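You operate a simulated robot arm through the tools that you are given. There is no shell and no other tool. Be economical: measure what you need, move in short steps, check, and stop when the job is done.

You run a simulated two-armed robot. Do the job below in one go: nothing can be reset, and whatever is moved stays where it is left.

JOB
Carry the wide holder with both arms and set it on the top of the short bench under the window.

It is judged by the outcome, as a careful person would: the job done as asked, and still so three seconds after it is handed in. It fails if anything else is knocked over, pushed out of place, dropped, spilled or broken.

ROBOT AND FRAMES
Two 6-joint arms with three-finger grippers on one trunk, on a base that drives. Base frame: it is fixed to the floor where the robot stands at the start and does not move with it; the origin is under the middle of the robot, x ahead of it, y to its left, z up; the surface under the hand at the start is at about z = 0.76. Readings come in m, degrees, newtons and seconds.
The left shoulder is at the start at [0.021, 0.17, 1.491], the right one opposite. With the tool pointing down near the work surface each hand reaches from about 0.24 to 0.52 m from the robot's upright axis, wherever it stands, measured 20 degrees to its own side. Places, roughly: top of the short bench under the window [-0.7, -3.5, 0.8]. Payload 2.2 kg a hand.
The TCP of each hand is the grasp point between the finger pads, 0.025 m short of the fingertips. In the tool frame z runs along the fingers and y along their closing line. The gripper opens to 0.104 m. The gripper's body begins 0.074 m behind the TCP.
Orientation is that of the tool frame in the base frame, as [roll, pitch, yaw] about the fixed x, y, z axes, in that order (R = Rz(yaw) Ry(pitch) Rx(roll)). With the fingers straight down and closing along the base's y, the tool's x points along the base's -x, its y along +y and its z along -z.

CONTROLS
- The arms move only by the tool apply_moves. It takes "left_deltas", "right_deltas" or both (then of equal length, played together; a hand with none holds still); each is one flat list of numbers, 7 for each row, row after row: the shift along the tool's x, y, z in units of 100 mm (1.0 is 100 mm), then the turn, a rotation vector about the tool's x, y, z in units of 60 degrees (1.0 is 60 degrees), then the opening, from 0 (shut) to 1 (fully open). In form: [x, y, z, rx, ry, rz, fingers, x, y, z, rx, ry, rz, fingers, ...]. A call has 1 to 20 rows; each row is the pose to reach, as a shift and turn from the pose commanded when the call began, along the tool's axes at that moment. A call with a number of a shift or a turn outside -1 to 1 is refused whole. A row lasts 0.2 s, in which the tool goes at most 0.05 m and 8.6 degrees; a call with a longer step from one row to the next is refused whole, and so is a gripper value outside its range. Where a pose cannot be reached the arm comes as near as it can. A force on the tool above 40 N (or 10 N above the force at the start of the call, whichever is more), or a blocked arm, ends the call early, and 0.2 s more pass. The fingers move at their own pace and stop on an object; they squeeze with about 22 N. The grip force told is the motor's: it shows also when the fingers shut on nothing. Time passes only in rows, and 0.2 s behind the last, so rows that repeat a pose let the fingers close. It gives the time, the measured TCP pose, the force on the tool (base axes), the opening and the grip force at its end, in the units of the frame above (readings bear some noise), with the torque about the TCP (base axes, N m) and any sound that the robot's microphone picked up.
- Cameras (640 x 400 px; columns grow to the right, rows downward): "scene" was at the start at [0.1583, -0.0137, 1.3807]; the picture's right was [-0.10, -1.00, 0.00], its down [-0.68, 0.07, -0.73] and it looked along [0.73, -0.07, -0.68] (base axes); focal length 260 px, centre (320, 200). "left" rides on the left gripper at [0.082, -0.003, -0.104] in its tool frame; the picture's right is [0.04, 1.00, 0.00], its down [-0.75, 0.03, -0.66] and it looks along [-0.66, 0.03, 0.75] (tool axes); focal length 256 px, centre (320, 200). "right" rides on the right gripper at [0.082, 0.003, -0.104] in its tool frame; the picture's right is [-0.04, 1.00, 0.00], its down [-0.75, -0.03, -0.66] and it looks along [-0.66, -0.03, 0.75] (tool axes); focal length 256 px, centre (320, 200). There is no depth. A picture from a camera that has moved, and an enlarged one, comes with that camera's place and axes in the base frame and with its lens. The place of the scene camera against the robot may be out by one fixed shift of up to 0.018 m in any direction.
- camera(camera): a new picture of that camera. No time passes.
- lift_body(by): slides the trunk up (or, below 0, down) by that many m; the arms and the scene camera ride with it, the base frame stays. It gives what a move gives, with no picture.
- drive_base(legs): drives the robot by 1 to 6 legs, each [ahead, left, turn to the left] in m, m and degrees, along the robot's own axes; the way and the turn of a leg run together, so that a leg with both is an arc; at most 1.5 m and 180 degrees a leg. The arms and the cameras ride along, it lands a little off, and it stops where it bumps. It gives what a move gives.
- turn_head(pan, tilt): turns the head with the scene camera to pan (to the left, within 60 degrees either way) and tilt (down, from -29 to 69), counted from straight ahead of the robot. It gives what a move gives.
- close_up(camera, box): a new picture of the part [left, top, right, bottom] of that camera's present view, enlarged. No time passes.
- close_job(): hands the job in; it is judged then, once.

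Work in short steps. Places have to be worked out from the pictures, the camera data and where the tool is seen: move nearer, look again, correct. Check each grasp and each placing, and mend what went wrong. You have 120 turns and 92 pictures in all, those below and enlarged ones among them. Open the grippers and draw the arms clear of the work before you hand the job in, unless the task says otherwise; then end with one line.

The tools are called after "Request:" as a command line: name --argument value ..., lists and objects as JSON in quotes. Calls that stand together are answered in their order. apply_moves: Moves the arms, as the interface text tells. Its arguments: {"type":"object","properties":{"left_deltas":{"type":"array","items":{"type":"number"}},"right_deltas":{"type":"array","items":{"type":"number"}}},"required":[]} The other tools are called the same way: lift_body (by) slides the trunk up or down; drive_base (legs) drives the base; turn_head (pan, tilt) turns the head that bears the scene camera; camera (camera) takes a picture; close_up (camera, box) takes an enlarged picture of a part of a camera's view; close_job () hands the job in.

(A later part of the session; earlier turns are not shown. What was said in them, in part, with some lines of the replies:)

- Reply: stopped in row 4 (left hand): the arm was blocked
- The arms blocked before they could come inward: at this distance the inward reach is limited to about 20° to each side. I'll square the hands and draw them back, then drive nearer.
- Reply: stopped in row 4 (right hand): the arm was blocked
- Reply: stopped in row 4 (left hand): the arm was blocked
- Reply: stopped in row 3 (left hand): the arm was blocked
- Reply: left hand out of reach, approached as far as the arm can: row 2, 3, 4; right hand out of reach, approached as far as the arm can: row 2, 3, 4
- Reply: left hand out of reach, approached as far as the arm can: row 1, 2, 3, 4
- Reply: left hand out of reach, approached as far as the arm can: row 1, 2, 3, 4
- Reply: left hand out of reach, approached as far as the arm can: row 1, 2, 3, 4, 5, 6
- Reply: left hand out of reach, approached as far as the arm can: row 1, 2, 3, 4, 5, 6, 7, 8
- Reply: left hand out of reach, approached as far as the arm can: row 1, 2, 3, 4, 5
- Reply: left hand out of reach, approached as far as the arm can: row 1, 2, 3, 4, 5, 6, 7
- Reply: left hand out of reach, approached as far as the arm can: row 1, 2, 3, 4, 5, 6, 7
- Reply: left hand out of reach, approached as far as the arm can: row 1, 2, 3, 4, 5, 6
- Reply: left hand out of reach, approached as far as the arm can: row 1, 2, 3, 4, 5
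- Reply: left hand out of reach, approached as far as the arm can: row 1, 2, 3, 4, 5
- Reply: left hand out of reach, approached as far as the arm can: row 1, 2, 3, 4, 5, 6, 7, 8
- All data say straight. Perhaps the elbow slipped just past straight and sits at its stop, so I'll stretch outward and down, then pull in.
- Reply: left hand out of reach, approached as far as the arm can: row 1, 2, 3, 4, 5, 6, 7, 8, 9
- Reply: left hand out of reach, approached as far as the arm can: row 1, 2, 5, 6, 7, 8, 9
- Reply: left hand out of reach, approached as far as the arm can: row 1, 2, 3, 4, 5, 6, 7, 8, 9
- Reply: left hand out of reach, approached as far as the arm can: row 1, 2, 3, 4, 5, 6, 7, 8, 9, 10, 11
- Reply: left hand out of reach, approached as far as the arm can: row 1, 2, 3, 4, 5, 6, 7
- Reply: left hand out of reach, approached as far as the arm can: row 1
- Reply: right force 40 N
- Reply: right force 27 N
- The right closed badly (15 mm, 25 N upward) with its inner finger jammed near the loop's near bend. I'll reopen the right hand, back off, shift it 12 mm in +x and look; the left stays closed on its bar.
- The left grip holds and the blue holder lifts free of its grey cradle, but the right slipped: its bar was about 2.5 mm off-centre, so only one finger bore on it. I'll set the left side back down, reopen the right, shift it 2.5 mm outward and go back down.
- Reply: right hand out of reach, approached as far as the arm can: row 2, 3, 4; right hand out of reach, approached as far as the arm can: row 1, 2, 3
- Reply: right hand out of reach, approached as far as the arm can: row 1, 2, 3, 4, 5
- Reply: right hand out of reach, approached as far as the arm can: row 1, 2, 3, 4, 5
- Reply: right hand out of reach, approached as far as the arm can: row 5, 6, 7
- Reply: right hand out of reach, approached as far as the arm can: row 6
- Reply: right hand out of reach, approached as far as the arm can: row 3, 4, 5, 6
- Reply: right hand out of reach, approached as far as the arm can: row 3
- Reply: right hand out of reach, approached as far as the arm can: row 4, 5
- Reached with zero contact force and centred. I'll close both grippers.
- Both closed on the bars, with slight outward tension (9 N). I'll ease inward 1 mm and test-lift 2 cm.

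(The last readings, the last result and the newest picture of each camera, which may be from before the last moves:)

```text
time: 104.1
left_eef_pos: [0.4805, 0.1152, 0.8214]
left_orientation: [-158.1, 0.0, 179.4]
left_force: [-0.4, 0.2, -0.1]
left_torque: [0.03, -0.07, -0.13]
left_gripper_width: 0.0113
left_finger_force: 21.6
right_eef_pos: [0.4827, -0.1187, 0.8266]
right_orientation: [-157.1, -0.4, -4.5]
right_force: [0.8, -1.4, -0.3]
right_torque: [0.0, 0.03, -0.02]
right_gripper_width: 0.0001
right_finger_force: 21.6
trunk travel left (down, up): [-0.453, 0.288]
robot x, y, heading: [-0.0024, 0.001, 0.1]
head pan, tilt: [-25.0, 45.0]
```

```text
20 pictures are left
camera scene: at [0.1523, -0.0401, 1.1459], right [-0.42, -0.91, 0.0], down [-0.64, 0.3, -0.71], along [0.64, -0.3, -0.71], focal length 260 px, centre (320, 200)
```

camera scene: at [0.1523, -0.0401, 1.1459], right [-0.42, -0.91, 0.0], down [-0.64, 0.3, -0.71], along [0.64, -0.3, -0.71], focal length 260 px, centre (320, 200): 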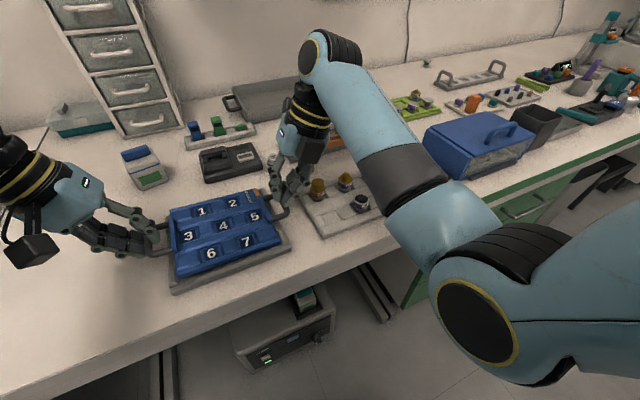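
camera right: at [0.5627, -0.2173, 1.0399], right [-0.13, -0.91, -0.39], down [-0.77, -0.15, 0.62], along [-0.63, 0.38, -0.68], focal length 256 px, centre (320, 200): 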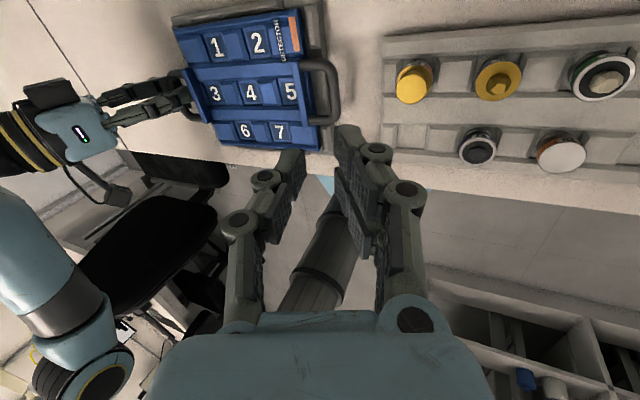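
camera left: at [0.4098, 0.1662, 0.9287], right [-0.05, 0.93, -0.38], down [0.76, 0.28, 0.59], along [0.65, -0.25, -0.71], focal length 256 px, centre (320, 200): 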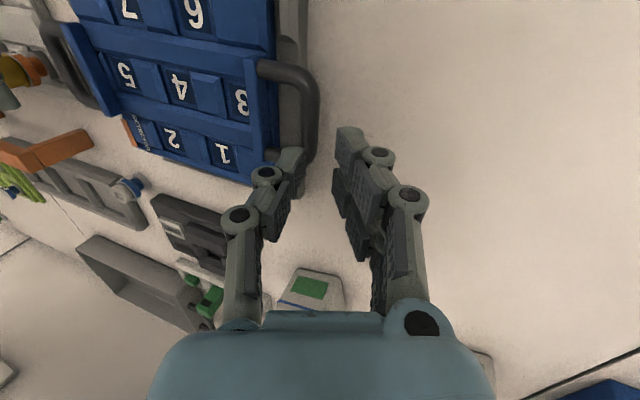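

Combining the flipped and unflipped wrist views, the bar height comes out nearer z≈0.781, so I was only pinching it with the very tips. I'll lower back, open, and go about 1 cm deeper on both sides, watching forces.

Request:
apply_moves --left_deltas '[0, 0.025, 0.06, 0, 0, 0, 0, 0, 0.05, 0.12, 0, 0, 0, 0, 0, 0.075, 0.185, 0, 0, 0, 0, 0, 0.075, 0.185, 0, 0, 0, 0.175, 0, 0.075, 0.185, 0, 0, 0, 0.175]' --right_deltas '[0, 0, 0, 0, 0, 0, 0.175, 0, 0, 0, 0, 0, 0, 0.175, 0, 0.03, 0.06, 0, 0, 0, 0.175, 0, 0.06, 0.12, 0, 0, 0, 0.175, 0, 0.078, 0.184, 0, 0, 0, 0.175]'

Request:
close_up --camera "right" --box '[240, 60, 400, 200]'

Request:
close_up --camera "left" --box '[240, 60, 400, 200]'

```text
time: 105.3
left_eef_pos: [0.4819, 0.1138, 0.8009]
left_orientation: [-158.1, 0.0, 179.6]
left_force: [0.7, 0.5, 0.9]
left_torque: [0.0, -0.02, 0.0]
left_gripper_width: 0.0182
left_finger_force: 0.0
right_eef_pos: [0.482, -0.1205, 0.8068]
right_orientation: [-157.1, -0.3, -4.5]
right_force: [-3.7, -8.8, 3.1]
right_torque: [-0.09, 0.07, 0.18]
right_gripper_width: 0.0315
right_finger_force: 2.4
trunk travel left (down, up): [-0.453, 0.288]
robot x, y, heading: [-0.0013, 0.0011, -0.2]
head pan, tilt: [-25.0, 45.0]
```

```text
2.86 times, centred on (320, 130) of right
camera zoom: at [0.5598, -0.1715, 0.8997], right [-0.11, -0.91, -0.39], down [-0.77, -0.17, 0.61], along [-0.63, 0.37, -0.69], focal length 731 px, centre (320, 400)
```

zoom: 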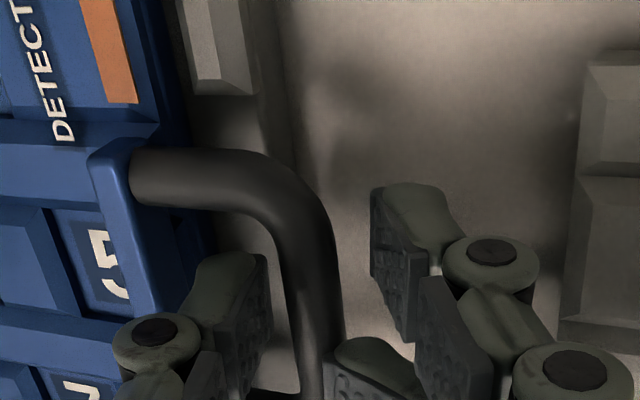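

```text
2.86 times, centred on (320, 130) of left
camera zoom: at [0.3997, 0.1497, 0.8986], right [-0.03, 0.93, -0.37], down [0.76, 0.27, 0.6], along [0.65, -0.26, -0.71], focal length 731 px, centre (320, 400)
```

zoom: 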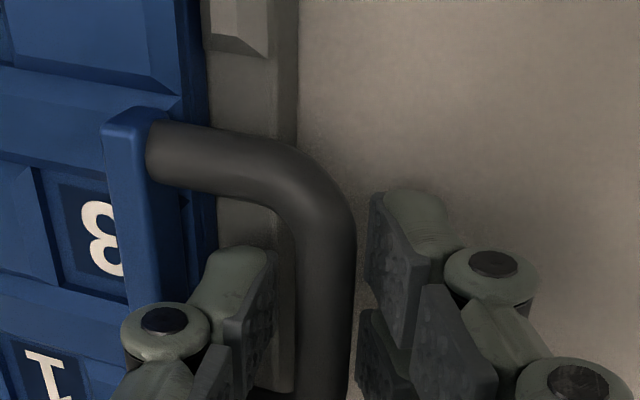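

The grippers turn out to have one finger opposing a pair; on the right, one finger of the outer pair has caught on top of the bar. I'll back the right off 3 cm, reopen and look.

Request:
apply_moves --right_deltas '[0, 0, -0.15, 0, 0, 0, 0.2, 0, 0.0, -0.3, 0, 0, 0, 0.2, 0, 0, -0.3, 0, 0, 0, 0.2]'

Request:
close_up --camera "right" --box '[220, 50, 420, 225]'

```text
time: 106.1
left_eef_pos: [0.4814, 0.1154, 0.8006]
left_orientation: [-158.1, 0.0, 179.5]
left_force: [0.1, -0.1, 0.2]
left_torque: [-0.03, -0.01, 0.05]
left_gripper_width: 0.018
left_finger_force: 0.1
right_eef_pos: [0.483, -0.1297, 0.8337]
right_orientation: [-157.1, -0.3, -4.4]
right_force: [-0.1, 0.3, -0.5]
right_torque: [0.02, -0.03, 0.01]
right_gripper_width: 0.021
right_finger_force: 0.1
trunk travel left (down, up): [-0.453, 0.288]
robot x, y, heading: [-0.0007, -0.0018, -0.1]
head pan, tilt: [-25.0, 45.0]
```

```text
2.29 times, centred on (320, 138) of right
camera zoom: at [0.5601, -0.1814, 0.9279], right [-0.11, -0.91, -0.39], down [-0.77, -0.17, 0.61], along [-0.63, 0.37, -0.69], focal length 585 px, centre (320, 343)
```

zoom: 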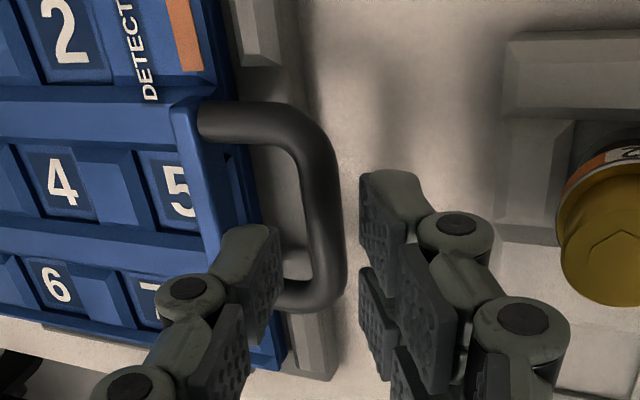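

Now the finger layout is clear: a single inner finger and two outer ones, straddling the bar properly. I'll advance in force-watched steps to z≈0.797, and the left to z≈0.793.

Request:
apply_moves --left_deltas '[0, 0, 0.03, 0, 0, 0, 0.18, 0, 0, 0.05, 0, 0, 0, 0.18, 0, 0, 0.08, 0, 0, 0, 0.18, 0, 0, 0.08, 0, 0, 0, 0.18, 0, 0, 0.08, 0, 0, 0, 0.18]' --right_deltas '[-0.02, 0.01, 0.1, 0, 0, 0, 0.2, -0.02, 0.01, 0.2, 0, 0, 0, 0.2, -0.02, 0.01, 0.3, 0, 0, 0, 0.2, -0.02, 0.01, 0.38, 0, 0, 0, 0.2, -0.02, 0.01, 0.4, 0, 0, 0, 0.2]'

Request:
close_up --camera "right" --box '[220, 50, 420, 225]'

Request:
close_up --camera "left" --box '[220, 50, 420, 225]'

```text
time: 107.3
left_eef_pos: [0.4813, 0.1126, 0.7958]
left_orientation: [-157.9, 0.0, 179.5]
left_force: [0.7, -0.1, 0.6]
left_torque: [0.0, -0.01, -0.01]
left_gripper_width: 0.0188
left_finger_force: 0.0
right_eef_pos: [0.4809, -0.1148, 0.7964]
right_orientation: [-157.0, -0.3, -4.6]
right_force: [0.3, -0.7, 0.7]
right_torque: [0.01, 0.01, -0.02]
right_gripper_width: 0.0209
right_finger_force: 0.0
trunk travel left (down, up): [-0.453, 0.288]
robot x, y, heading: [0.0004, 0.0018, 0.0]
head pan, tilt: [-25.0, 45.0]
```

```text
2.29 times, centred on (320, 138) of right
camera zoom: at [0.5591, -0.1677, 0.8911], right [-0.11, -0.91, -0.39], down [-0.77, -0.17, 0.61], along [-0.63, 0.37, -0.69], focal length 585 px, centre (320, 343)
```

zoom: 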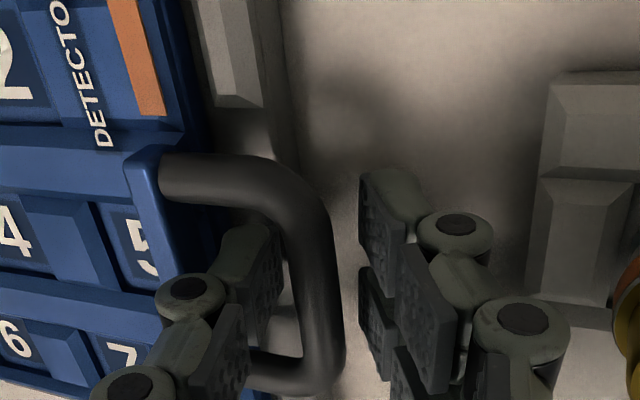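

```text
2.29 times, centred on (320, 138) of left
camera zoom: at [0.4, 0.1477, 0.8915], right [-0.03, 0.93, -0.37], down [0.76, 0.27, 0.6], along [0.65, -0.26, -0.71], focal length 585 px, centre (320, 343)
```

zoom: 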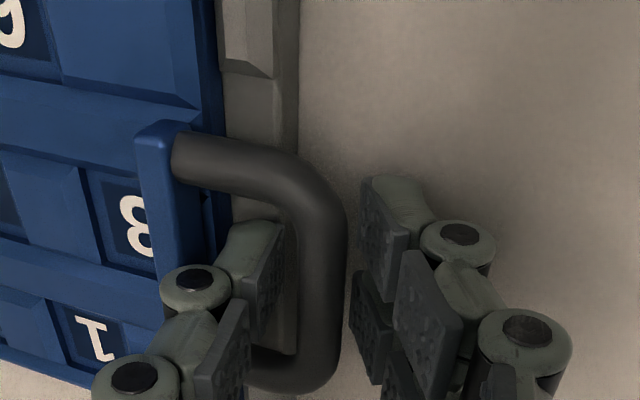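

Both inner fingers are now properly inside the loops, with no contact force and bars centred. I'll close both.

Request:
apply_moves --left_deltas '[0, 0, 0, 0, 0, 0, 0.1, 0, 0, 0, 0, 0, 0, 0.03, 0, 0, 0, 0, 0, 0, 0.0, 0, 0, 0, 0, 0, 0, 0.0]' --right_deltas '[0, -0.01, 0, 0, 0, 0, 0.1, 0, -0.01, 0, 0, 0, 0, 0.03, 0, -0.01, 0, 0, 0, 0, 0.0, 0, -0.01, 0, 0, 0, 0, 0.0]'

```text
time: 108.3
left_eef_pos: [0.4823, 0.1124, 0.7946]
left_orientation: [-158.0, 0.0, 179.5]
left_force: [1.2, -6.2, 0.1]
left_torque: [-0.02, -0.2, -0.6]
left_gripper_width: 0.0063
left_finger_force: 22.2
right_eef_pos: [0.481, -0.1142, 0.7971]
right_orientation: [-157.0, -0.3, -4.5]
right_force: [-1.5, 5.1, 0.3]
right_torque: [0.07, 0.01, 0.84]
right_gripper_width: 0.0069
right_finger_force: 22.1
trunk travel left (down, up): [-0.453, 0.288]
robot x, y, heading: [0.0005, -0.0027, 0.1]
head pan, tilt: [-25.0, 45.0]
```

Both close equally (6–7 mm, the single finger working between the pair). Test lift of 2 cm.

Request:
apply_moves --left_deltas '[0, -0.019, -0.046, 0, 0, 0, 0, 0, -0.037, -0.093, 0, 0, 0, 0, 0, -0.056, -0.139, 0, 0, 0, 0, 0, -0.075, -0.185, 0, 0, 0, 0, 0, -0.075, -0.185, 0, 0, 0, 0]' --right_deltas '[0, -0.02, -0.046, 0, 0, 0, 0, 0, -0.039, -0.092, 0, 0, 0, 0, 0, -0.058, -0.138, 0, 0, 0, 0, 0, -0.078, -0.184, 0, 0, 0, 0, 0, -0.078, -0.184, 0, 0, 0, 0]'

Request:
camera --camera "scene"

```text
time: 109.5
left_eef_pos: [0.4814, 0.1121, 0.8147]
left_orientation: [-158.1, 0.0, 179.4]
left_force: [-0.4, -6.0, -0.6]
left_torque: [0.0, 0.03, -0.62]
left_gripper_width: 0.006
left_finger_force: 21.5
right_eef_pos: [0.4814, -0.1154, 0.8169]
right_orientation: [-157.2, -0.3, -4.5]
right_force: [-0.6, 5.4, -1.5]
right_torque: [0.0, 0.01, 0.74]
right_gripper_width: 0.0067
right_finger_force: 21.7
trunk travel left (down, up): [-0.453, 0.288]
robot x, y, heading: [-0.0025, 0.0025, -0.2]
head pan, tilt: [-25.0, 45.0]
```

```text
14 pictures are left
camera scene: at [0.1525, -0.0402, 1.1458], right [-0.42, -0.91, 0.0], down [-0.64, 0.3, -0.71], along [0.64, -0.3, -0.71], focal length 260 px, centre (320, 200)
```

scene: 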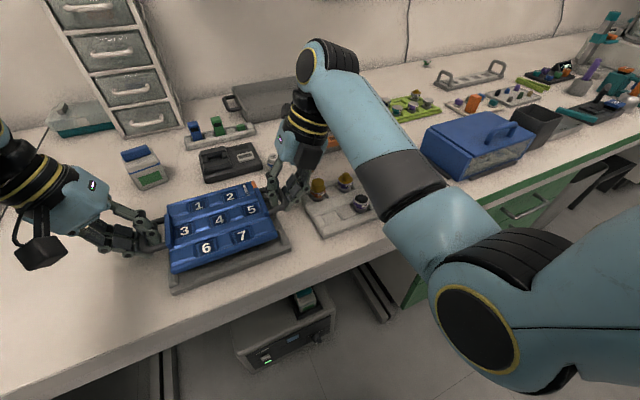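

The holder hangs level between both hands, and the cradle stayed put. I'll raise it with the trunk by 0.12 m and back away from the bench.

Request:
lift_body --by 0.12

Request:
drive_base --legs '[[-0.5, 0, 0]]'

Request:
turn_head --pan -60 --tilt 25

Request:
camera --camera "scene"

```text
time: 111.0
left_eef_pos: [0.4813, 0.1107, 0.9347]
left_orientation: [-158.1, 0.0, 179.5]
left_force: [0.6, -2.2, -1.4]
left_torque: [0.0, 0.13, -0.67]
left_gripper_width: 0.0061
left_finger_force: 22.0
right_eef_pos: [0.4823, -0.1156, 0.9363]
right_orientation: [-157.0, -0.3, -4.5]
right_force: [-0.7, 2.5, -1.4]
right_torque: [0.03, -0.12, 0.75]
right_gripper_width: 0.0065
right_finger_force: 22.5
trunk travel left (down, up): [-0.573, 0.168]
robot x, y, heading: [0.0033, -0.0014, 0.1]
head pan, tilt: [-25.0, 45.0]
```

```text
time: 113.9
left_eef_pos: [-0.0184, 0.1117, 0.9346]
left_orientation: [-158.0, 0.0, 179.8]
left_force: [1.3, -13.7, -1.7]
left_torque: [-0.03, -0.16, -0.42]
left_gripper_width: 0.0062
left_finger_force: 22.5
right_eef_pos: [-0.0186, -0.1128, 0.9375]
right_orientation: [-157.0, -0.3, -4.3]
right_force: [-2.3, 14.7, -1.1]
right_torque: [0.04, 0.15, 0.78]
right_gripper_width: 0.0062
right_finger_force: 22.3
trunk travel left (down, up): [-0.573, 0.168]
robot x, y, heading: [-0.5001, -0.0024, 0.1]
head pan, tilt: [-25.0, 45.0]
```

```text
time: 114.9
left_eef_pos: [-0.0184, 0.1121, 0.9339]
left_orientation: [-157.9, 0.0, 179.6]
left_force: [3.8, -5.6, -2.0]
left_torque: [-0.03, -0.29, -0.19]
left_gripper_width: 0.0059
left_finger_force: 21.5
right_eef_pos: [-0.0191, -0.1131, 0.9375]
right_orientation: [-157.0, -0.3, -4.3]
right_force: [-2.5, 5.2, -2.3]
right_torque: [0.02, 0.25, 0.94]
right_gripper_width: 0.0061
right_finger_force: 21.3
trunk travel left (down, up): [-0.573, 0.168]
robot x, y, heading: [-0.5002, -0.0017, 0.4]
head pan, tilt: [-60.0, 25.0]
```

```text
13 pictures are left
camera scene: at [-0.3773, -0.086, 1.2982], right [-0.86, -0.5, 0.0], down [-0.21, 0.37, -0.91], along [0.46, -0.78, -0.42], focal length 260 px, centre (320, 200)
```

scene: 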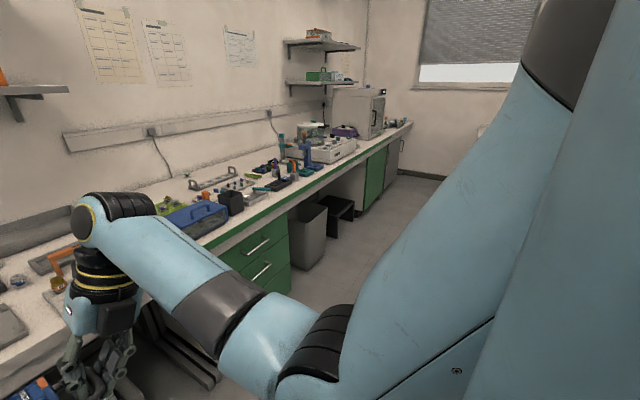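

The aisle to the right looks clear. I'll turn right 90° in place and look ahead.

Request:
drive_base --legs '[[0, 0, -45], [0, 0, -45]]'

Request:
turn_head --pan 0 --tilt 22

Request:
camera --camera "scene"

```text
time: 119.5
left_eef_pos: [-0.3912, -0.4824, 0.9342]
left_orientation: [-157.9, 0.0, 89.4]
left_force: [-17.5, -1.1, -2.4]
left_torque: [0.17, 0.05, -0.43]
left_gripper_width: 0.0061
left_finger_force: 21.5
right_eef_pos: [-0.6156, -0.4822, 0.9371]
right_orientation: [-157.0, -0.3, -94.6]
right_force: [19.0, 0.8, -0.9]
right_torque: [-0.13, -0.08, 0.64]
right_gripper_width: 0.006
right_finger_force: 22.2
trunk travel left (down, up): [-0.573, 0.168]
robot x, y, heading: [-0.499, 0.0008, -90.2]
head pan, tilt: [-60.0, 25.0]
```

```text
time: 120.8
left_eef_pos: [-0.3915, -0.4833, 0.9353]
left_orientation: [-157.9, 0.0, 89.3]
left_force: [-2.6, -3.2, -1.3]
left_torque: [-0.06, -0.02, -0.28]
left_gripper_width: 0.0061
left_finger_force: 21.9
right_eef_pos: [-0.6158, -0.4818, 0.9371]
right_orientation: [-156.9, -0.3, -94.6]
right_force: [1.8, 3.3, -1.2]
right_torque: [0.06, 0.0, 0.86]
right_gripper_width: 0.0058
right_finger_force: 21.9
trunk travel left (down, up): [-0.573, 0.168]
robot x, y, heading: [-0.5002, 0.0012, -90.3]
head pan, tilt: [0.0, 22.0]
```

```text
12 pictures are left
camera scene: at [-0.4955, -0.1707, 1.303], right [-1.0, 0.0, 0.0], down [0.0, 0.38, -0.93], along [0.0, -0.93, -0.38], focal length 260 px, centre (320, 200)
```

scene: 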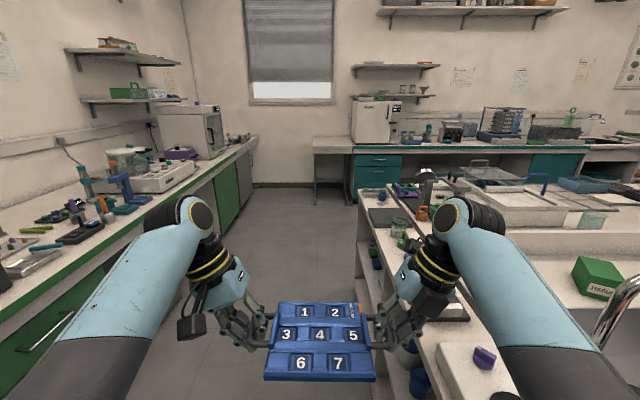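

Ahead I see the aisle, the island to the right (edge x≈-0.68), and the short bench under the window at about (-0.65, -3.5). I'll sidestep left to mid-aisle, drive ahead 1.3 m, and look again.

Request:
drive_base --legs '[[0, 0.28, 0], [0.7, 0, 0], [0.7, 0, 0]]'

Request:
camera --camera "scene"

```text
time: 129.6
left_eef_pos: [-0.1295, -1.8698, 0.9345]
left_orientation: [-157.9, 0.1, 88.4]
left_force: [-14.7, -1.8, -2.4]
left_torque: [0.14, 0.0, -0.33]
left_gripper_width: 0.0059
left_finger_force: 21.8
right_eef_pos: [-0.3538, -1.8677, 0.9378]
right_orientation: [-156.9, -0.3, -95.6]
right_force: [15.2, 1.2, -2.2]
right_torque: [-0.07, -0.07, 0.74]
right_gripper_width: 0.0062
right_finger_force: 21.6
trunk travel left (down, up): [-0.573, 0.168]
robot x, y, heading: [-0.2292, -1.3866, -91.1]
head pan, tilt: [0.0, 22.0]
```

```text
11 pictures are left
camera scene: at [-0.2279, -1.5569, 1.303], right [-1.0, 0.02, 0.0], down [0.01, 0.38, -0.93], along [-0.02, -0.93, -0.38], focal length 260 px, centre (320, 200)
```

scene: 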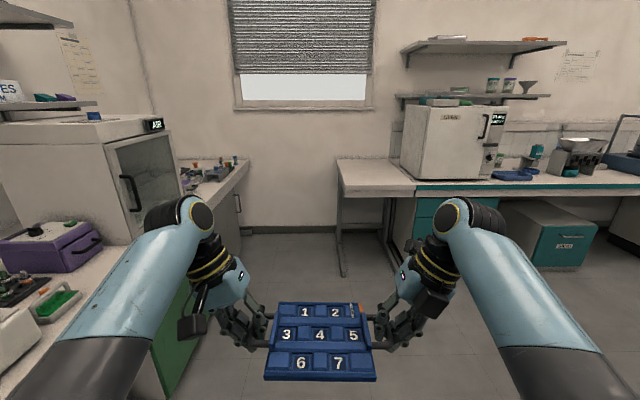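

The short bench top is visible: x from about -0.4 to -0.85, front edge near y≈-2.85, empty. I'll go ahead 0.75 m, then sidestep right 0.35 m to line up with x≈-0.58.

Request:
drive_base --legs '[[0.7, 0, 1.1], [0, -0.34, 0]]'

Request:
turn_head --pan 0 --tilt 40

Request:
camera --camera "scene"

```text
time: 135.2
left_eef_pos: [-0.4746, -2.5627, 0.9342]
left_orientation: [-157.9, 0.1, 89.0]
left_force: [-9.2, -1.3, -2.4]
left_torque: [0.2, -0.01, -0.3]
left_gripper_width: 0.006
left_finger_force: 22.1
right_eef_pos: [-0.6979, -2.5612, 0.9371]
right_orientation: [-156.9, -0.2, -94.7]
right_force: [8.8, 2.2, -1.6]
right_torque: [-0.2, -0.09, 0.66]
right_gripper_width: 0.006
right_finger_force: 22.1
trunk travel left (down, up): [-0.573, 0.168]
robot x, y, heading: [-0.5802, -2.0808, -90.5]
head pan, tilt: [0.0, 22.0]
```

```text
time: 136.0
left_eef_pos: [-0.4743, -2.5633, 0.9352]
left_orientation: [-158.0, 0.0, 89.1]
left_force: [-1.8, -2.8, -2.5]
left_torque: [0.12, 0.02, -0.25]
left_gripper_width: 0.006
left_finger_force: 22.0
right_eef_pos: [-0.6969, -2.5609, 0.9367]
right_orientation: [-157.0, -0.3, -94.9]
right_force: [1.0, 2.4, -2.1]
right_torque: [-0.09, -0.04, 0.81]
right_gripper_width: 0.006
right_finger_force: 22.0
trunk travel left (down, up): [-0.573, 0.168]
robot x, y, heading: [-0.5826, -2.0824, -90.2]
head pan, tilt: [0.0, 40.0]
```

```text
10 pictures are left
camera scene: at [-0.5764, -2.2435, 1.2749], right [-1.0, 0.01, 0.0], down [0.0, 0.64, -0.77], along [-0.01, -0.77, -0.64], focal length 260 px, centre (320, 200)
```

scene: 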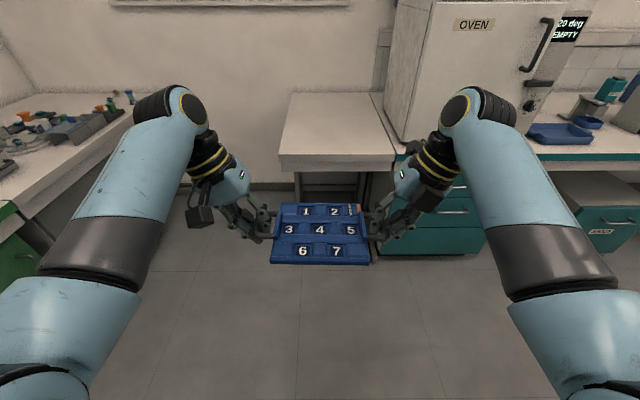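

The bench top spans x≈-0.43…-0.86 and starts at y≈-3.05, with the oven's left face at x≈-0.92. I'll aim the holder at (-0.55, -3.19), which keeps the right forearm clear of the oven, approaching in two legs.

Request:
drive_base --legs '[[0, 0.033, 0.2], [0.4, 0, 0]]'

Request:
camera --camera "scene"

```text
time: 139.0
left_eef_pos: [-0.4347, -2.9614, 0.9344]
left_orientation: [-157.9, 0.0, 89.9]
left_force: [-5.4, -1.4, -1.6]
left_torque: [0.2, 0.01, -0.22]
left_gripper_width: 0.0061
left_finger_force: 22.4
right_eef_pos: [-0.6586, -2.9601, 0.9365]
right_orientation: [-156.9, -0.2, -94.0]
right_force: [5.9, 3.1, -2.1]
right_torque: [-0.1, -0.03, 0.72]
right_gripper_width: 0.006
right_finger_force: 21.4
trunk travel left (down, up): [-0.573, 0.168]
robot x, y, heading: [-0.5495, -2.4819, -89.6]
head pan, tilt: [0.0, 40.0]
```

```text
9 pictures are left
camera scene: at [-0.5411, -2.642, 1.2748], right [-1.0, -0.01, 0.0], down [0.0, 0.64, -0.77], along [0.0, -0.77, -0.64], focal length 260 px, centre (320, 200)
```

scene: 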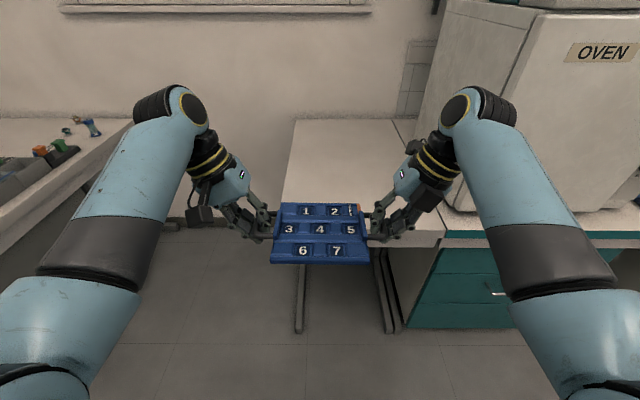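

The geometry is confirmed: front edge y≈-3.06, left edge x≈-0.436, oven at x≈-0.92. I'll go ahead the last 0.23 m.

Request:
drive_base --legs '[[0.235, -0.01, 0]]'

Request:
camera --camera "scene"

```text
time: 140.7
left_eef_pos: [-0.4449, -3.1928, 0.934]
left_orientation: [-157.8, -0.1, 89.6]
left_force: [-4.2, -3.7, -2.6]
left_torque: [0.12, -0.01, -0.06]
left_gripper_width: 0.006
left_finger_force: 22.4
right_eef_pos: [-0.6682, -3.1929, 0.9377]
right_orientation: [-156.8, -0.2, -94.2]
right_force: [4.8, 3.5, -0.6]
right_torque: [-0.03, -0.04, 0.85]
right_gripper_width: 0.0059
right_finger_force: 21.5
trunk travel left (down, up): [-0.573, 0.168]
robot x, y, heading: [-0.5532, -2.7116, -89.8]
head pan, tilt: [0.0, 40.0]
```

```text
8 pictures are left
camera scene: at [-0.5503, -2.875, 1.2747], right [-1.0, 0.0, 0.0], down [0.0, 0.64, -0.77], along [0.0, -0.77, -0.64], focal length 260 px, centre (320, 200)
```

scene: 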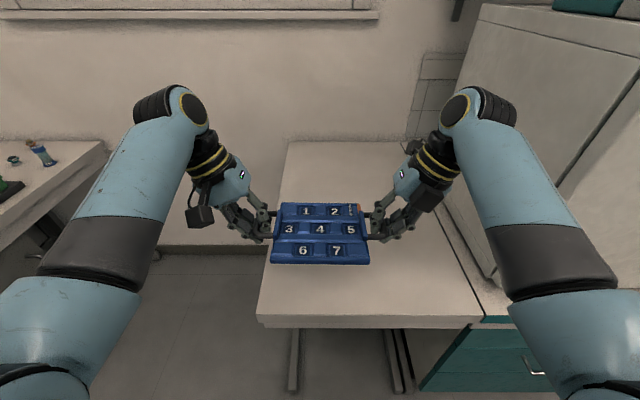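

The holder is above the bench with good margins all round. I'll lower the trunk 0.085 m, then smaller steps watching the force.

Request:
lift_body --by -0.085

Request:
lift_body --by -0.012

```text
time: 141.9
left_eef_pos: [-0.445, -3.1924, 0.8491]
left_orientation: [-157.7, 0.0, 89.5]
left_force: [-12.0, -2.4, -1.1]
left_torque: [0.02, 0.0, -0.01]
left_gripper_width: 0.0058
left_finger_force: 21.7
right_eef_pos: [-0.6671, -3.1938, 0.8521]
right_orientation: [-156.8, -0.3, -94.2]
right_force: [11.7, 3.0, -1.6]
right_torque: [0.01, -0.02, 0.66]
right_gripper_width: 0.0059
right_finger_force: 21.7
trunk travel left (down, up): [-0.488, 0.253]
robot x, y, heading: [-0.5555, -2.712, -89.7]
head pan, tilt: [0.0, 40.0]
```

```text
time: 142.5
left_eef_pos: [-0.4457, -3.1911, 0.8386]
left_orientation: [-157.7, 0.0, 89.6]
left_force: [-16.3, -2.6, -2.9]
left_torque: [0.05, -0.06, -0.09]
left_gripper_width: 0.0063
left_finger_force: 22.2
right_eef_pos: [-0.6676, -3.1932, 0.8409]
right_orientation: [-156.8, -0.2, -94.2]
right_force: [17.2, 3.3, -1.7]
right_torque: [-0.01, -0.08, 0.72]
right_gripper_width: 0.0061
right_finger_force: 22.3
trunk travel left (down, up): [-0.476, 0.265]
robot x, y, heading: [-0.5567, -2.7113, -89.6]
head pan, tilt: [0.0, 40.0]
```

No contact yet. Continuing in 5 mm steps.

Request:
lift_body --by -0.006

Request:
close_up --camera "scene" --box '[220, 180, 420, 340]'

```text
time: 143.1
left_eef_pos: [-0.4444, -3.192, 0.832]
left_orientation: [-157.7, 0.1, 89.6]
left_force: [-20.8, -3.0, -2.0]
left_torque: [0.03, -0.05, -0.12]
left_gripper_width: 0.006
left_finger_force: 21.6
right_eef_pos: [-0.6683, -3.1928, 0.8353]
right_orientation: [-156.7, -0.2, -94.3]
right_force: [21.0, 2.7, -1.5]
right_torque: [-0.07, -0.03, 0.69]
right_gripper_width: 0.0062
right_finger_force: 22.2
trunk travel left (down, up): [-0.47, 0.271]
robot x, y, heading: [-0.5542, -2.7113, -89.6]
head pan, tilt: [0.0, 40.0]
```

```text
2.50 times, centred on (320, 260) of scene
camera zoom: at [-0.5503, -2.8753, 1.1705], right [-1.0, 0.0, 0.0], down [0.0, 0.64, -0.77], along [0.0, -0.77, -0.64], focal length 649 px, centre (320, 50)
```

zoom: 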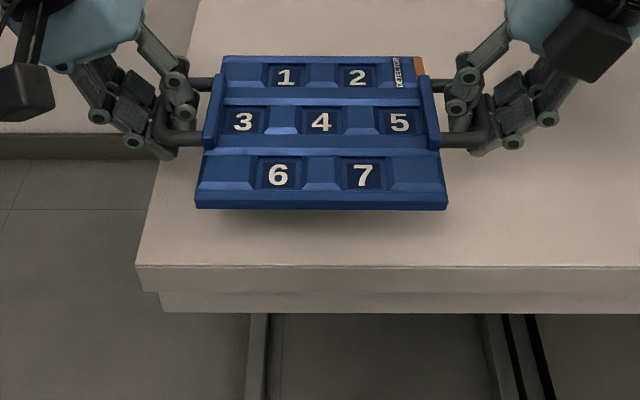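

There's still a gap (shadow visible), and lateral tension has grown to 21 N. I'll ease both hands 1.5 mm inward, then keep lowering.

Request:
apply_moves --left_deltas '[0, -0.014, 0.006, 0, 0, 0, 0, 0, -0.014, 0.006, 0, 0, 0, 0]' --right_deltas '[0, -0.014, 0.006, 0, 0, 0, 0, 0, -0.014, 0.006, 0, 0, 0, 0]'

Request:
lift_body --by -0.006

Request:
lift_body --by -0.005

```text
time: 143.7
left_eef_pos: [-0.4451, -3.1934, 0.8307]
left_orientation: [-157.9, -0.1, 89.7]
left_force: [-6.6, -3.1, -1.8]
left_torque: [0.11, -0.02, -0.06]
left_gripper_width: 0.006
left_finger_force: 22.0
right_eef_pos: [-0.6668, -3.1941, 0.8337]
right_orientation: [-157.0, -0.3, -94.4]
right_force: [5.6, 2.6, -2.5]
right_torque: [-0.1, -0.02, 0.56]
right_gripper_width: 0.006
right_finger_force: 21.7
trunk travel left (down, up): [-0.47, 0.271]
robot x, y, heading: [-0.555, -2.7133, -90.0]
head pan, tilt: [0.0, 40.0]
```

```text
time: 144.2
left_eef_pos: [-0.4463, -3.1925, 0.8261]
left_orientation: [-157.9, 0.1, 89.8]
left_force: [-1.9, -1.2, -1.5]
left_torque: [0.23, 0.0, -0.15]
left_gripper_width: 0.0061
left_finger_force: 22.3
right_eef_pos: [-0.6663, -3.1935, 0.8268]
right_orientation: [-156.9, -0.3, -94.2]
right_force: [1.7, 1.6, -1.9]
right_torque: [-0.19, -0.03, 0.49]
right_gripper_width: 0.0058
right_finger_force: 21.9
trunk travel left (down, up): [-0.464, 0.277]
robot x, y, heading: [-0.5576, -2.7141, -89.9]
head pan, tilt: [0.0, 40.0]
```

```text
time: 144.8
left_eef_pos: [-0.4459, -3.1925, 0.8207]
left_orientation: [-157.9, 0.0, 89.7]
left_force: [1.2, -1.1, -1.4]
left_torque: [0.23, -0.01, -0.15]
left_gripper_width: 0.0061
left_finger_force: 22.3
right_eef_pos: [-0.6668, -3.1922, 0.822]
right_orientation: [-156.9, -0.4, -94.2]
right_force: [-0.7, 1.7, -1.6]
right_torque: [-0.23, -0.04, 0.41]
right_gripper_width: 0.0059
right_finger_force: 21.6
trunk travel left (down, up): [-0.459, 0.282]
robot x, y, heading: [-0.5577, -2.7065, -90.0]
head pan, tilt: [0.0, 40.0]
```

Still no contact at z≈0.821. Continuing down in small steps.

Request:
lift_body --by -0.005

Request:
lift_body --by -0.004

Request:
close_up --camera "scene" --box '[220, 180, 420, 340]'

```text
time: 145.3
left_eef_pos: [-0.4454, -3.1929, 0.8162]
left_orientation: [-157.8, 0.0, 89.6]
left_force: [2.8, -2.1, -2.0]
left_torque: [0.22, 0.0, -0.15]
left_gripper_width: 0.0059
left_finger_force: 22.6
right_eef_pos: [-0.6676, -3.1923, 0.8191]
right_orientation: [-156.9, -0.4, -94.1]
right_force: [-2.3, 2.8, -1.1]
right_torque: [-0.2, -0.03, 0.45]
right_gripper_width: 0.0061
right_finger_force: 21.9
trunk travel left (down, up): [-0.454, 0.287]
robot x, y, heading: [-0.5556, -2.7138, -90.0]
head pan, tilt: [0.0, 40.0]
```

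```text
time: 145.8
left_eef_pos: [-0.446, -3.1917, 0.8118]
left_orientation: [-157.8, 0.0, 89.5]
left_force: [3.1, -1.5, -1.7]
left_torque: [0.16, 0.01, -0.07]
left_gripper_width: 0.0063
left_finger_force: 22.4
right_eef_pos: [-0.6668, -3.1931, 0.8141]
right_orientation: [-157.0, -0.3, -94.2]
right_force: [-3.0, 1.9, -0.6]
right_torque: [-0.15, -0.04, 0.4]
right_gripper_width: 0.0059
right_finger_force: 21.9
trunk travel left (down, up): [-0.45, 0.291]
robot x, y, heading: [-0.5594, -2.7125, -89.5]
head pan, tilt: [0.0, 40.0]
```

```text
2.50 times, centred on (320, 260) of scene
camera zoom: at [-0.5503, -2.8759, 1.15], right [-1.0, 0.0, 0.0], down [0.0, 0.64, -0.77], along [0.0, -0.77, -0.64], focal length 649 px, centre (320, 50)
```

zoom: 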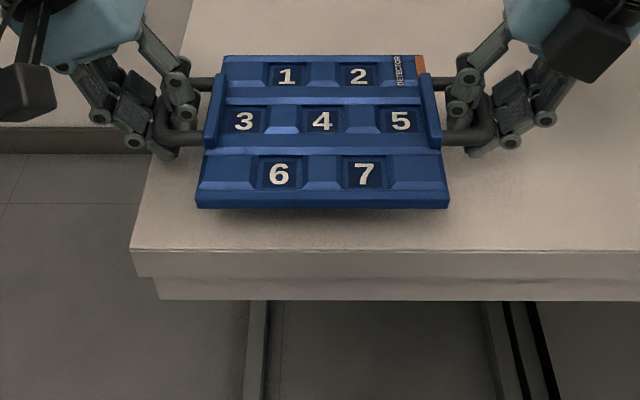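

The gap is shrinking but still there. A few more small steps.

Request:
lift_body --by -0.005

Request:
lift_body --by -0.004

Request:
lift_body --by -0.004

```text
time: 146.4
left_eef_pos: [-0.4453, -3.1926, 0.8069]
left_orientation: [-157.9, 0.0, 89.6]
left_force: [2.3, -1.8, -1.5]
left_torque: [0.1, 0.0, -0.03]
left_gripper_width: 0.006
left_finger_force: 22.1
right_eef_pos: [-0.6666, -3.1921, 0.8099]
right_orientation: [-156.8, -0.3, -94.2]
right_force: [-2.6, 1.8, -0.8]
right_torque: [-0.13, -0.07, 0.29]
right_gripper_width: 0.0057
right_finger_force: 21.7
trunk travel left (down, up): [-0.445, 0.296]
robot x, y, heading: [-0.5575, -2.7093, -89.9]
head pan, tilt: [0.0, 40.0]
```

```text
time: 146.9
left_eef_pos: [-0.4474, -3.1925, 0.8025]
left_orientation: [-157.8, 0.0, 89.7]
left_force: [3.2, -2.0, -1.7]
left_torque: [0.08, -0.02, -0.04]
left_gripper_width: 0.0059
left_finger_force: 22.0
right_eef_pos: [-0.6664, -3.1931, 0.8048]
right_orientation: [-156.8, -0.3, -94.2]
right_force: [-3.3, 0.6, -1.3]
right_torque: [-0.12, -0.02, 0.26]
right_gripper_width: 0.0059
right_finger_force: 22.3
trunk travel left (down, up): [-0.441, 0.3]
robot x, y, heading: [-0.5582, -2.7127, -89.9]
head pan, tilt: [0.0, 40.0]
```

```text
time: 147.4
left_eef_pos: [-0.4463, -3.1922, 0.7987]
left_orientation: [-157.8, -0.1, 89.7]
left_force: [2.5, -0.9, -1.8]
left_torque: [0.12, -0.01, -0.04]
left_gripper_width: 0.006
left_finger_force: 22.1
right_eef_pos: [-0.6657, -3.1927, 0.8006]
right_orientation: [-156.8, -0.3, -94.3]
right_force: [-3.3, 1.0, -1.3]
right_torque: [-0.06, 0.01, 0.25]
right_gripper_width: 0.0063
right_finger_force: 22.0
trunk travel left (down, up): [-0.437, 0.304]
robot x, y, heading: [-0.5554, -2.7162, -90.0]
head pan, tilt: [0.0, 40.0]
```

Still hanging free, so the top is likely about 0.76. Continuing.

Request:
lift_body --by -0.004

Request:
lift_body --by -0.004

Request:
lift_body --by -0.003

Request:
close_up --camera "scene" --box '[220, 180, 420, 340]'

```text
time: 147.9
left_eef_pos: [-0.4454, -3.1912, 0.7939]
left_orientation: [-157.8, 0.1, 89.7]
left_force: [2.1, -0.7, -1.4]
left_torque: [0.08, -0.04, -0.09]
left_gripper_width: 0.0059
left_finger_force: 21.8
right_eef_pos: [-0.666, -3.1929, 0.7971]
right_orientation: [-156.8, -0.3, -94.2]
right_force: [-2.2, 1.6, -1.3]
right_torque: [-0.13, -0.05, 0.22]
right_gripper_width: 0.006
right_finger_force: 21.3
trunk travel left (down, up): [-0.433, 0.308]
robot x, y, heading: [-0.5561, -2.718, -89.9]
head pan, tilt: [0.0, 40.0]
```

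```text
time: 148.5
left_eef_pos: [-0.4457, -3.1925, 0.7909]
left_orientation: [-157.9, 0.0, 89.7]
left_force: [1.5, -1.9, -1.4]
left_torque: [0.09, 0.02, -0.08]
left_gripper_width: 0.0059
left_finger_force: 22.2
right_eef_pos: [-0.6674, -3.1929, 0.7927]
right_orientation: [-156.8, -0.3, -94.2]
right_force: [-1.6, 0.4, -1.3]
right_torque: [-0.06, 0.0, 0.24]
right_gripper_width: 0.0062
right_finger_force: 21.8
trunk travel left (down, up): [-0.429, 0.312]
robot x, y, heading: [-0.5555, -2.7099, -89.7]
head pan, tilt: [0.0, 40.0]
```

```text
time: 149.0
left_eef_pos: [-0.4457, -3.1915, 0.7875]
left_orientation: [-157.8, 0.0, 89.6]
left_force: [1.4, 0.0, -2.0]
left_torque: [0.07, -0.01, -0.04]
left_gripper_width: 0.0062
left_finger_force: 22.2
right_eef_pos: [-0.6661, -3.1938, 0.7905]
right_orientation: [-156.8, -0.3, -94.2]
right_force: [-1.4, 0.2, -1.5]
right_torque: [-0.06, -0.02, 0.23]
right_gripper_width: 0.0061
right_finger_force: 22.2
trunk travel left (down, up): [-0.426, 0.315]
robot x, y, heading: [-0.5559, -2.7109, -89.6]
head pan, tilt: [0.0, 40.0]
```

```text
2.50 times, centred on (320, 260) of scene
camera zoom: at [-0.5503, -2.8766, 1.1254], right [-1.0, 0.0, 0.0], down [0.0, 0.64, -0.77], along [0.0, -0.77, -0.64], focal length 649 px, centre (320, 50)
```

zoom: 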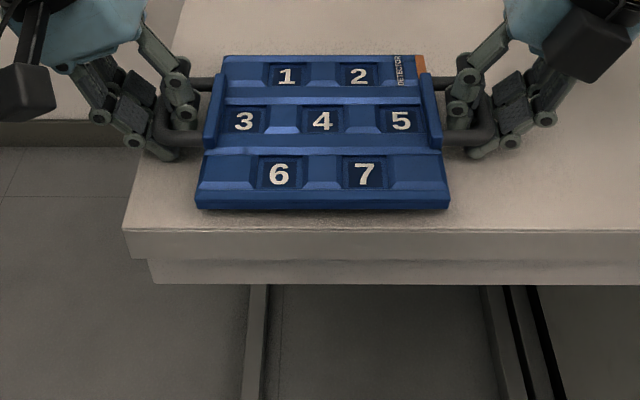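

Contact is near, but the front margin would be only about 1–1.5 cm. I'd like to move a few cm deeper first, so I'll check the right arm's clearance to the oven.

Request:
turn_head --pan -40 --tilt 40

Request:
camera --camera "scene"

```text
time: 150.1
left_eef_pos: [-0.446, -3.193, 0.7878]
left_orientation: [-157.9, 0.0, 89.6]
left_force: [1.0, -0.2, -1.8]
left_torque: [0.09, -0.03, 0.0]
left_gripper_width: 0.0061
left_finger_force: 21.8
right_eef_pos: [-0.6655, -3.1925, 0.7909]
right_orientation: [-156.8, -0.3, -94.2]
right_force: [-1.3, 0.9, -2.1]
right_torque: [-0.06, -0.04, 0.24]
right_gripper_width: 0.006
right_finger_force: 22.4
trunk travel left (down, up): [-0.426, 0.315]
robot x, y, heading: [-0.5547, -2.7142, -89.8]
head pan, tilt: [-40.0, 40.0]
```

```text
4 pictures are left
camera scene: at [-0.6049, -2.8571, 1.1254], right [-0.77, 0.64, 0.0], down [0.41, 0.49, -0.77], along [-0.49, -0.59, -0.64], focal length 260 px, centre (320, 200)
```

scene: 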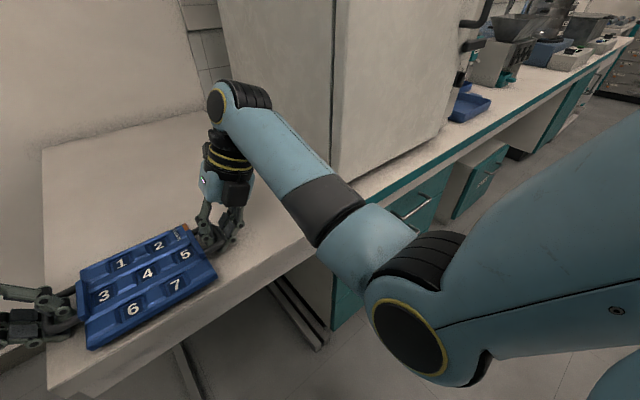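

The arm is well clear of the oven (≥8 cm). I'll lift 1 cm, drive 5 cm deeper, then lower again.

Request:
lift_body --by 0.012

Request:
drive_base --legs '[[0.055, 0, 0]]'

Request:
lift_body --by -0.012

Request:
lift_body --by -0.003

Request:
lift_body --by -0.003

```text
time: 150.7
left_eef_pos: [-0.445, -3.1922, 0.7998]
left_orientation: [-157.8, 0.1, 89.5]
left_force: [0.2, -2.4, -2.1]
left_torque: [0.07, -0.01, 0.0]
left_gripper_width: 0.0058
left_finger_force: 21.6
right_eef_pos: [-0.6667, -3.1935, 0.8024]
right_orientation: [-156.8, -0.2, -94.1]
right_force: [-0.6, 1.5, -1.5]
right_torque: [-0.06, -0.02, 0.22]
right_gripper_width: 0.0061
right_finger_force: 22.0
trunk travel left (down, up): [-0.438, 0.303]
robot x, y, heading: [-0.5553, -2.7127, -89.8]
head pan, tilt: [-40.0, 40.0]
```

```text
time: 151.6
left_eef_pos: [-0.4453, -3.2485, 0.7994]
left_orientation: [-157.8, -0.1, 89.7]
left_force: [-0.2, -1.2, -1.8]
left_torque: [0.08, 0.03, -0.02]
left_gripper_width: 0.0062
left_finger_force: 21.7
right_eef_pos: [-0.6655, -3.2494, 0.8028]
right_orientation: [-156.8, -0.2, -94.2]
right_force: [-0.4, 1.1, -1.2]
right_torque: [-0.06, -0.04, 0.23]
right_gripper_width: 0.0059
right_finger_force: 22.1
trunk travel left (down, up): [-0.438, 0.303]
robot x, y, heading: [-0.5564, -2.7658, -89.7]
head pan, tilt: [-40.0, 40.0]
```

```text
time: 152.2
left_eef_pos: [-0.4461, -3.2483, 0.7875]
left_orientation: [-157.8, 0.0, 89.7]
left_force: [0.0, -1.1, -1.1]
left_torque: [0.07, 0.02, -0.06]
left_gripper_width: 0.0061
left_finger_force: 22.2
right_eef_pos: [-0.6664, -3.2489, 0.7912]
right_orientation: [-156.7, -0.3, -94.1]
right_force: [-0.2, 1.0, -1.5]
right_torque: [-0.09, -0.01, 0.16]
right_gripper_width: 0.0061
right_finger_force: 22.0
trunk travel left (down, up): [-0.426, 0.315]
robot x, y, heading: [-0.5537, -2.7661, -89.9]
head pan, tilt: [-40.0, 40.0]
```

```text
time: 152.7
left_eef_pos: [-0.4458, -3.2483, 0.786]
left_orientation: [-157.8, 0.1, 89.8]
left_force: [0.3, -0.1, 7.3]
left_torque: [0.19, -0.02, -0.06]
left_gripper_width: 0.0058
left_finger_force: 22.7
right_eef_pos: [-0.6666, -3.2483, 0.787]
right_orientation: [-156.7, -0.3, -94.2]
right_force: [0.3, -0.1, -1.0]
right_torque: [-0.12, -0.03, 0.15]
right_gripper_width: 0.006
right_finger_force: 22.0
trunk travel left (down, up): [-0.423, 0.318]
robot x, y, heading: [-0.5545, -2.7673, -89.9]
head pan, tilt: [-40.0, 40.0]
```

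```text
time: 153.3
left_eef_pos: [-0.4462, -3.2488, 0.7848]
left_orientation: [-157.7, 0.4, 89.6]
left_force: [5.1, 2.0, 34.0]
left_torque: [0.49, -0.14, -0.14]
left_gripper_width: 0.006
left_finger_force: 22.1
right_eef_pos: [-0.6655, -3.2478, 0.7855]
right_orientation: [-156.8, -0.5, -94.2]
right_force: [1.6, -1.0, 0.8]
right_torque: [-0.2, 0.0, 0.04]
right_gripper_width: 0.0057
right_finger_force: 21.8
trunk travel left (down, up): [-0.42, 0.321]
robot x, y, heading: [-0.5545, -2.7676, -89.7]
head pan, tilt: [-40.0, 40.0]
```

The left has touched down (34 N), and the right is just touching. I'll relieve 2.5 mm and look at how the holder sits.

Request:
lift_body --by 0.0025

Request:
turn_head --pan 0 --tilt 40

Request:
close_up --camera "scene" --box '[240, 190, 400, 290]'

```text
time: 153.8
left_eef_pos: [-0.4456, -3.2486, 0.7859]
left_orientation: [-157.7, 0.2, 89.7]
left_force: [3.3, -5.4, 26.4]
left_torque: [-0.06, -0.1, 0.16]
left_gripper_width: 0.006
left_finger_force: 22.1
right_eef_pos: [-0.6652, -3.2491, 0.7876]
right_orientation: [-156.8, -0.3, -94.2]
right_force: [2.6, 1.7, -1.4]
right_torque: [0.04, -0.05, 0.12]
right_gripper_width: 0.0059
right_finger_force: 21.7
trunk travel left (down, up): [-0.423, 0.319]
robot x, y, heading: [-0.5532, -2.7707, -89.6]
head pan, tilt: [-40.0, 40.0]
```

```text
time: 154.8
left_eef_pos: [-0.4456, -3.248, 0.7856]
left_orientation: [-157.8, 0.2, 89.7]
left_force: [0.7, -8.1, 27.3]
left_torque: [-0.16, -0.11, 0.11]
left_gripper_width: 0.006
left_finger_force: 22.3
right_eef_pos: [-0.6669, -3.2475, 0.7864]
right_orientation: [-156.8, -0.3, -94.3]
right_force: [3.9, 0.8, -2.1]
right_torque: [0.02, 0.01, 0.11]
right_gripper_width: 0.006
right_finger_force: 21.8
trunk travel left (down, up): [-0.423, 0.319]
robot x, y, heading: [-0.5557, -2.7676, -89.7]
head pan, tilt: [0.0, 40.0]
```

```text
4.00 times, centred on (320, 240) of scene
camera zoom: at [-0.5501, -2.9315, 1.1221], right [-1.0, 0.0, 0.0], down [0.0, 0.64, -0.77], along [0.0, -0.77, -0.64], focal length 1038 px, centre (320, 40)
```

zoom: 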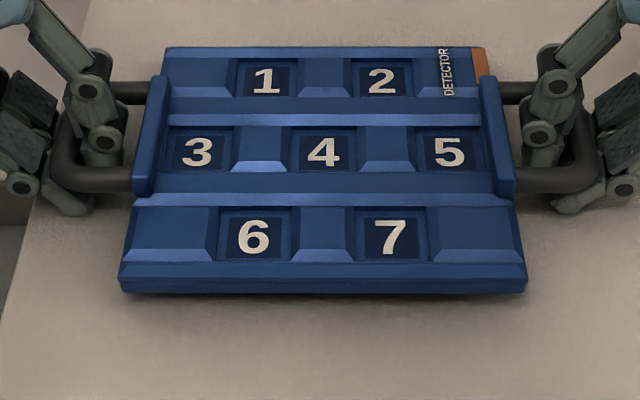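

The holder is a few millimetres at most above the surface, with fingertips already touching. I'll relieve the left by 1 mm and open both grippers gradually and together so it settles.

Request:
apply_moves --left_deltas '[0, -0.004, -0.01, 0, 0, 0, 0.03, 0, -0.004, -0.01, 0, 0, 0, 0.08, 0, -0.004, -0.01, 0, 0, 0, 0.12, 0, -0.004, -0.01, 0, 0, 0, 0.17, 0, -0.004, -0.01, 0, 0, 0, 0.17]' --right_deltas '[0, 0, 0, 0, 0, 0, 0.03, 0, 0, 0, 0, 0, 0, 0.08, 0, 0, 0, 0, 0, 0, 0.12, 0, 0, 0, 0, 0, 0, 0.17, 0, 0, 0, 0, 0, 0, 0.17]'

```text
time: 156.1
left_eef_pos: [-0.4464, -3.247, 0.7856]
left_orientation: [-157.8, 0.0, 89.7]
left_force: [-0.9, 2.5, 3.2]
left_torque: [0.1, 0.04, -0.04]
left_gripper_width: 0.0196
left_finger_force: 0.0
right_eef_pos: [-0.666, -3.2484, 0.7872]
right_orientation: [-156.8, -0.3, -94.2]
right_force: [0.8, -2.0, 3.4]
right_torque: [-0.02, -0.03, 0.02]
right_gripper_width: 0.0182
right_finger_force: 0.1
trunk travel left (down, up): [-0.423, 0.319]
robot x, y, heading: [-0.5547, -2.7685, -90.0]
head pan, tilt: [0.0, 40.0]
```

Released, residual forces about 3 N. I'll withdraw both hands along their finger axes, slowly at first.

Request:
apply_moves --left_deltas '[0, 0, -0.04, 0, 0, 0, 0.18, 0, 0, -0.1, 0, 0, 0, 0.18, 0, 0, -0.2, 0, 0, 0, 0.18, 0, 0, -0.3, 0, 0, 0, 0.18]' --right_deltas '[0, 0, -0.04, 0, 0, 0, 0.18, 0, 0, -0.1, 0, 0, 0, 0.18, 0, 0, -0.2, 0, 0, 0, 0.18, 0, 0, -0.3, 0, 0, 0, 0.18]'

Request:
close_up --camera "scene" --box '[220, 160, 420, 300]'

```text
time: 157.1
left_eef_pos: [-0.4335, -3.2485, 0.8125]
left_orientation: [-157.8, 0.0, 89.7]
left_force: [0.0, -0.3, -0.1]
left_torque: [0.0, 0.0, 0.0]
left_gripper_width: 0.0187
left_finger_force: 0.0
right_eef_pos: [-0.6772, -3.2486, 0.8141]
right_orientation: [-156.8, -0.2, -94.1]
right_force: [0.1, 0.5, 0.4]
right_torque: [-0.01, 0.0, 0.01]
right_gripper_width: 0.0186
right_finger_force: 0.1
trunk travel left (down, up): [-0.423, 0.319]
robot x, y, heading: [-0.5573, -2.7661, -89.7]
head pan, tilt: [0.0, 40.0]
```

```text
2.86 times, centred on (320, 230) of scene
camera zoom: at [-0.55, -2.9325, 1.1219], right [-1.0, 0.0, 0.0], down [0.0, 0.64, -0.77], along [0.0, -0.77, -0.64], focal length 742 px, centre (320, 114)
```

zoom: 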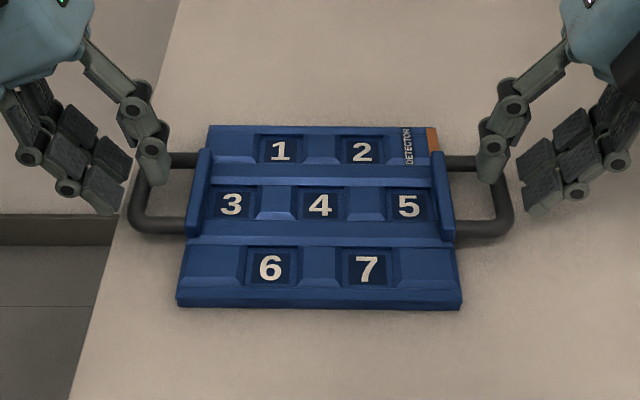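

The holder lies flat on the bench and the hands are free. I'll raise the trunk and back away.

Request:
lift_body --by 0.12

Request:
drive_base --legs '[[-0.45, 0, 0]]'

Request:
camera --camera "scene"

```text
time: 158.6
left_eef_pos: [-0.4338, -3.2475, 0.9319]
left_orientation: [-157.9, 0.0, 89.7]
left_force: [0.2, 0.6, -0.3]
left_torque: [-0.01, -0.02, -0.03]
left_gripper_width: 0.0188
left_finger_force: 0.0
right_eef_pos: [-0.6772, -3.2468, 0.9341]
right_orientation: [-156.9, -0.2, -94.2]
right_force: [0.7, -0.2, -0.4]
right_torque: [0.01, -0.03, 0.0]
right_gripper_width: 0.0187
right_finger_force: 0.1
trunk travel left (down, up): [-0.543, 0.199]
robot x, y, heading: [-0.5532, -2.769, -89.8]
head pan, tilt: [0.0, 40.0]
```

```text
time: 161.3
left_eef_pos: [-0.4326, -2.7878, 0.9344]
left_orientation: [-157.8, -0.1, 90.3]
left_force: [-0.6, -0.7, 0.8]
left_torque: [0.01, 0.03, 0.0]
left_gripper_width: 0.0188
left_finger_force: 0.0
right_eef_pos: [-0.6769, -2.791, 0.9345]
right_orientation: [-156.8, -0.3, -93.6]
right_force: [0.2, 0.1, -0.3]
right_torque: [-0.02, 0.02, 0.0]
right_gripper_width: 0.0189
right_finger_force: 0.1
trunk travel left (down, up): [-0.543, 0.199]
robot x, y, heading: [-0.5607, -2.3106, -89.1]
head pan, tilt: [0.0, 40.0]
```

```text
1 pictures are left
camera scene: at [-0.5525, -2.471, 1.2443], right [-1.0, -0.01, 0.0], down [-0.01, 0.64, -0.77], along [0.01, -0.77, -0.64], focal length 260 px, centre (320, 200)
```

scene: 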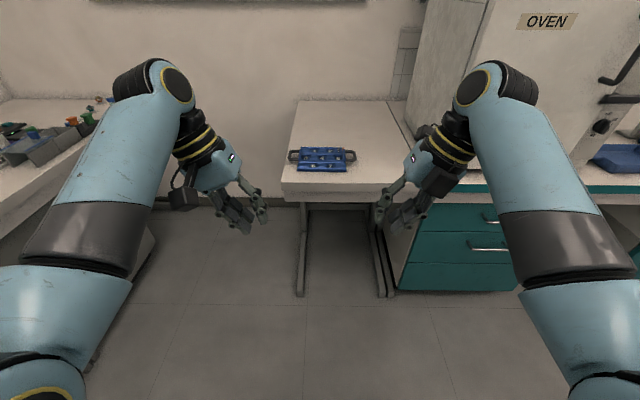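

The holder sits flat on the short bench's top, well inside its edges, and the arms are clear. I'll open the grippers fully and hand the job in.

Request:
apply_moves --left_deltas '[0, 0, 0, 0, 0, 0, 0.6, 0, 0, 0, 0, 0, 0, 1.0, 0, 0, 0, 0, 0, 0, 1.0]' --right_deltas '[0, 0, 0, 0, 0, 0, 0.6, 0, 0, 0, 0, 0, 0, 1.0, 0, 0, 0, 0, 0, 0, 1.0]'

Request:
close_job

```text
time: 162.1
left_eef_pos: [-0.433, -2.7895, 0.9327]
left_orientation: [-157.8, 0.1, 90.1]
left_force: [-0.5, -0.4, -0.1]
left_torque: [-0.02, -0.01, 0.02]
left_gripper_width: 0.1041
left_finger_force: 0.2
right_eef_pos: [-0.6771, -2.7914, 0.9343]
right_orientation: [-156.8, -0.4, -93.6]
right_force: [-0.2, -0.1, -0.6]
right_torque: [0.0, 0.0, -0.05]
right_gripper_width: 0.1042
right_finger_force: 0.0
trunk travel left (down, up): [-0.543, 0.199]
robot x, y, heading: [-0.5617, -2.306, -89.1]
head pan, tilt: [0.0, 40.0]
```

```text
The job is handed in.
```

I carried the wide blue holder with both arms to the short bench under the window; it sits flat on top, the grippers are open and clear, and I saw nothing else moved or knocked over.
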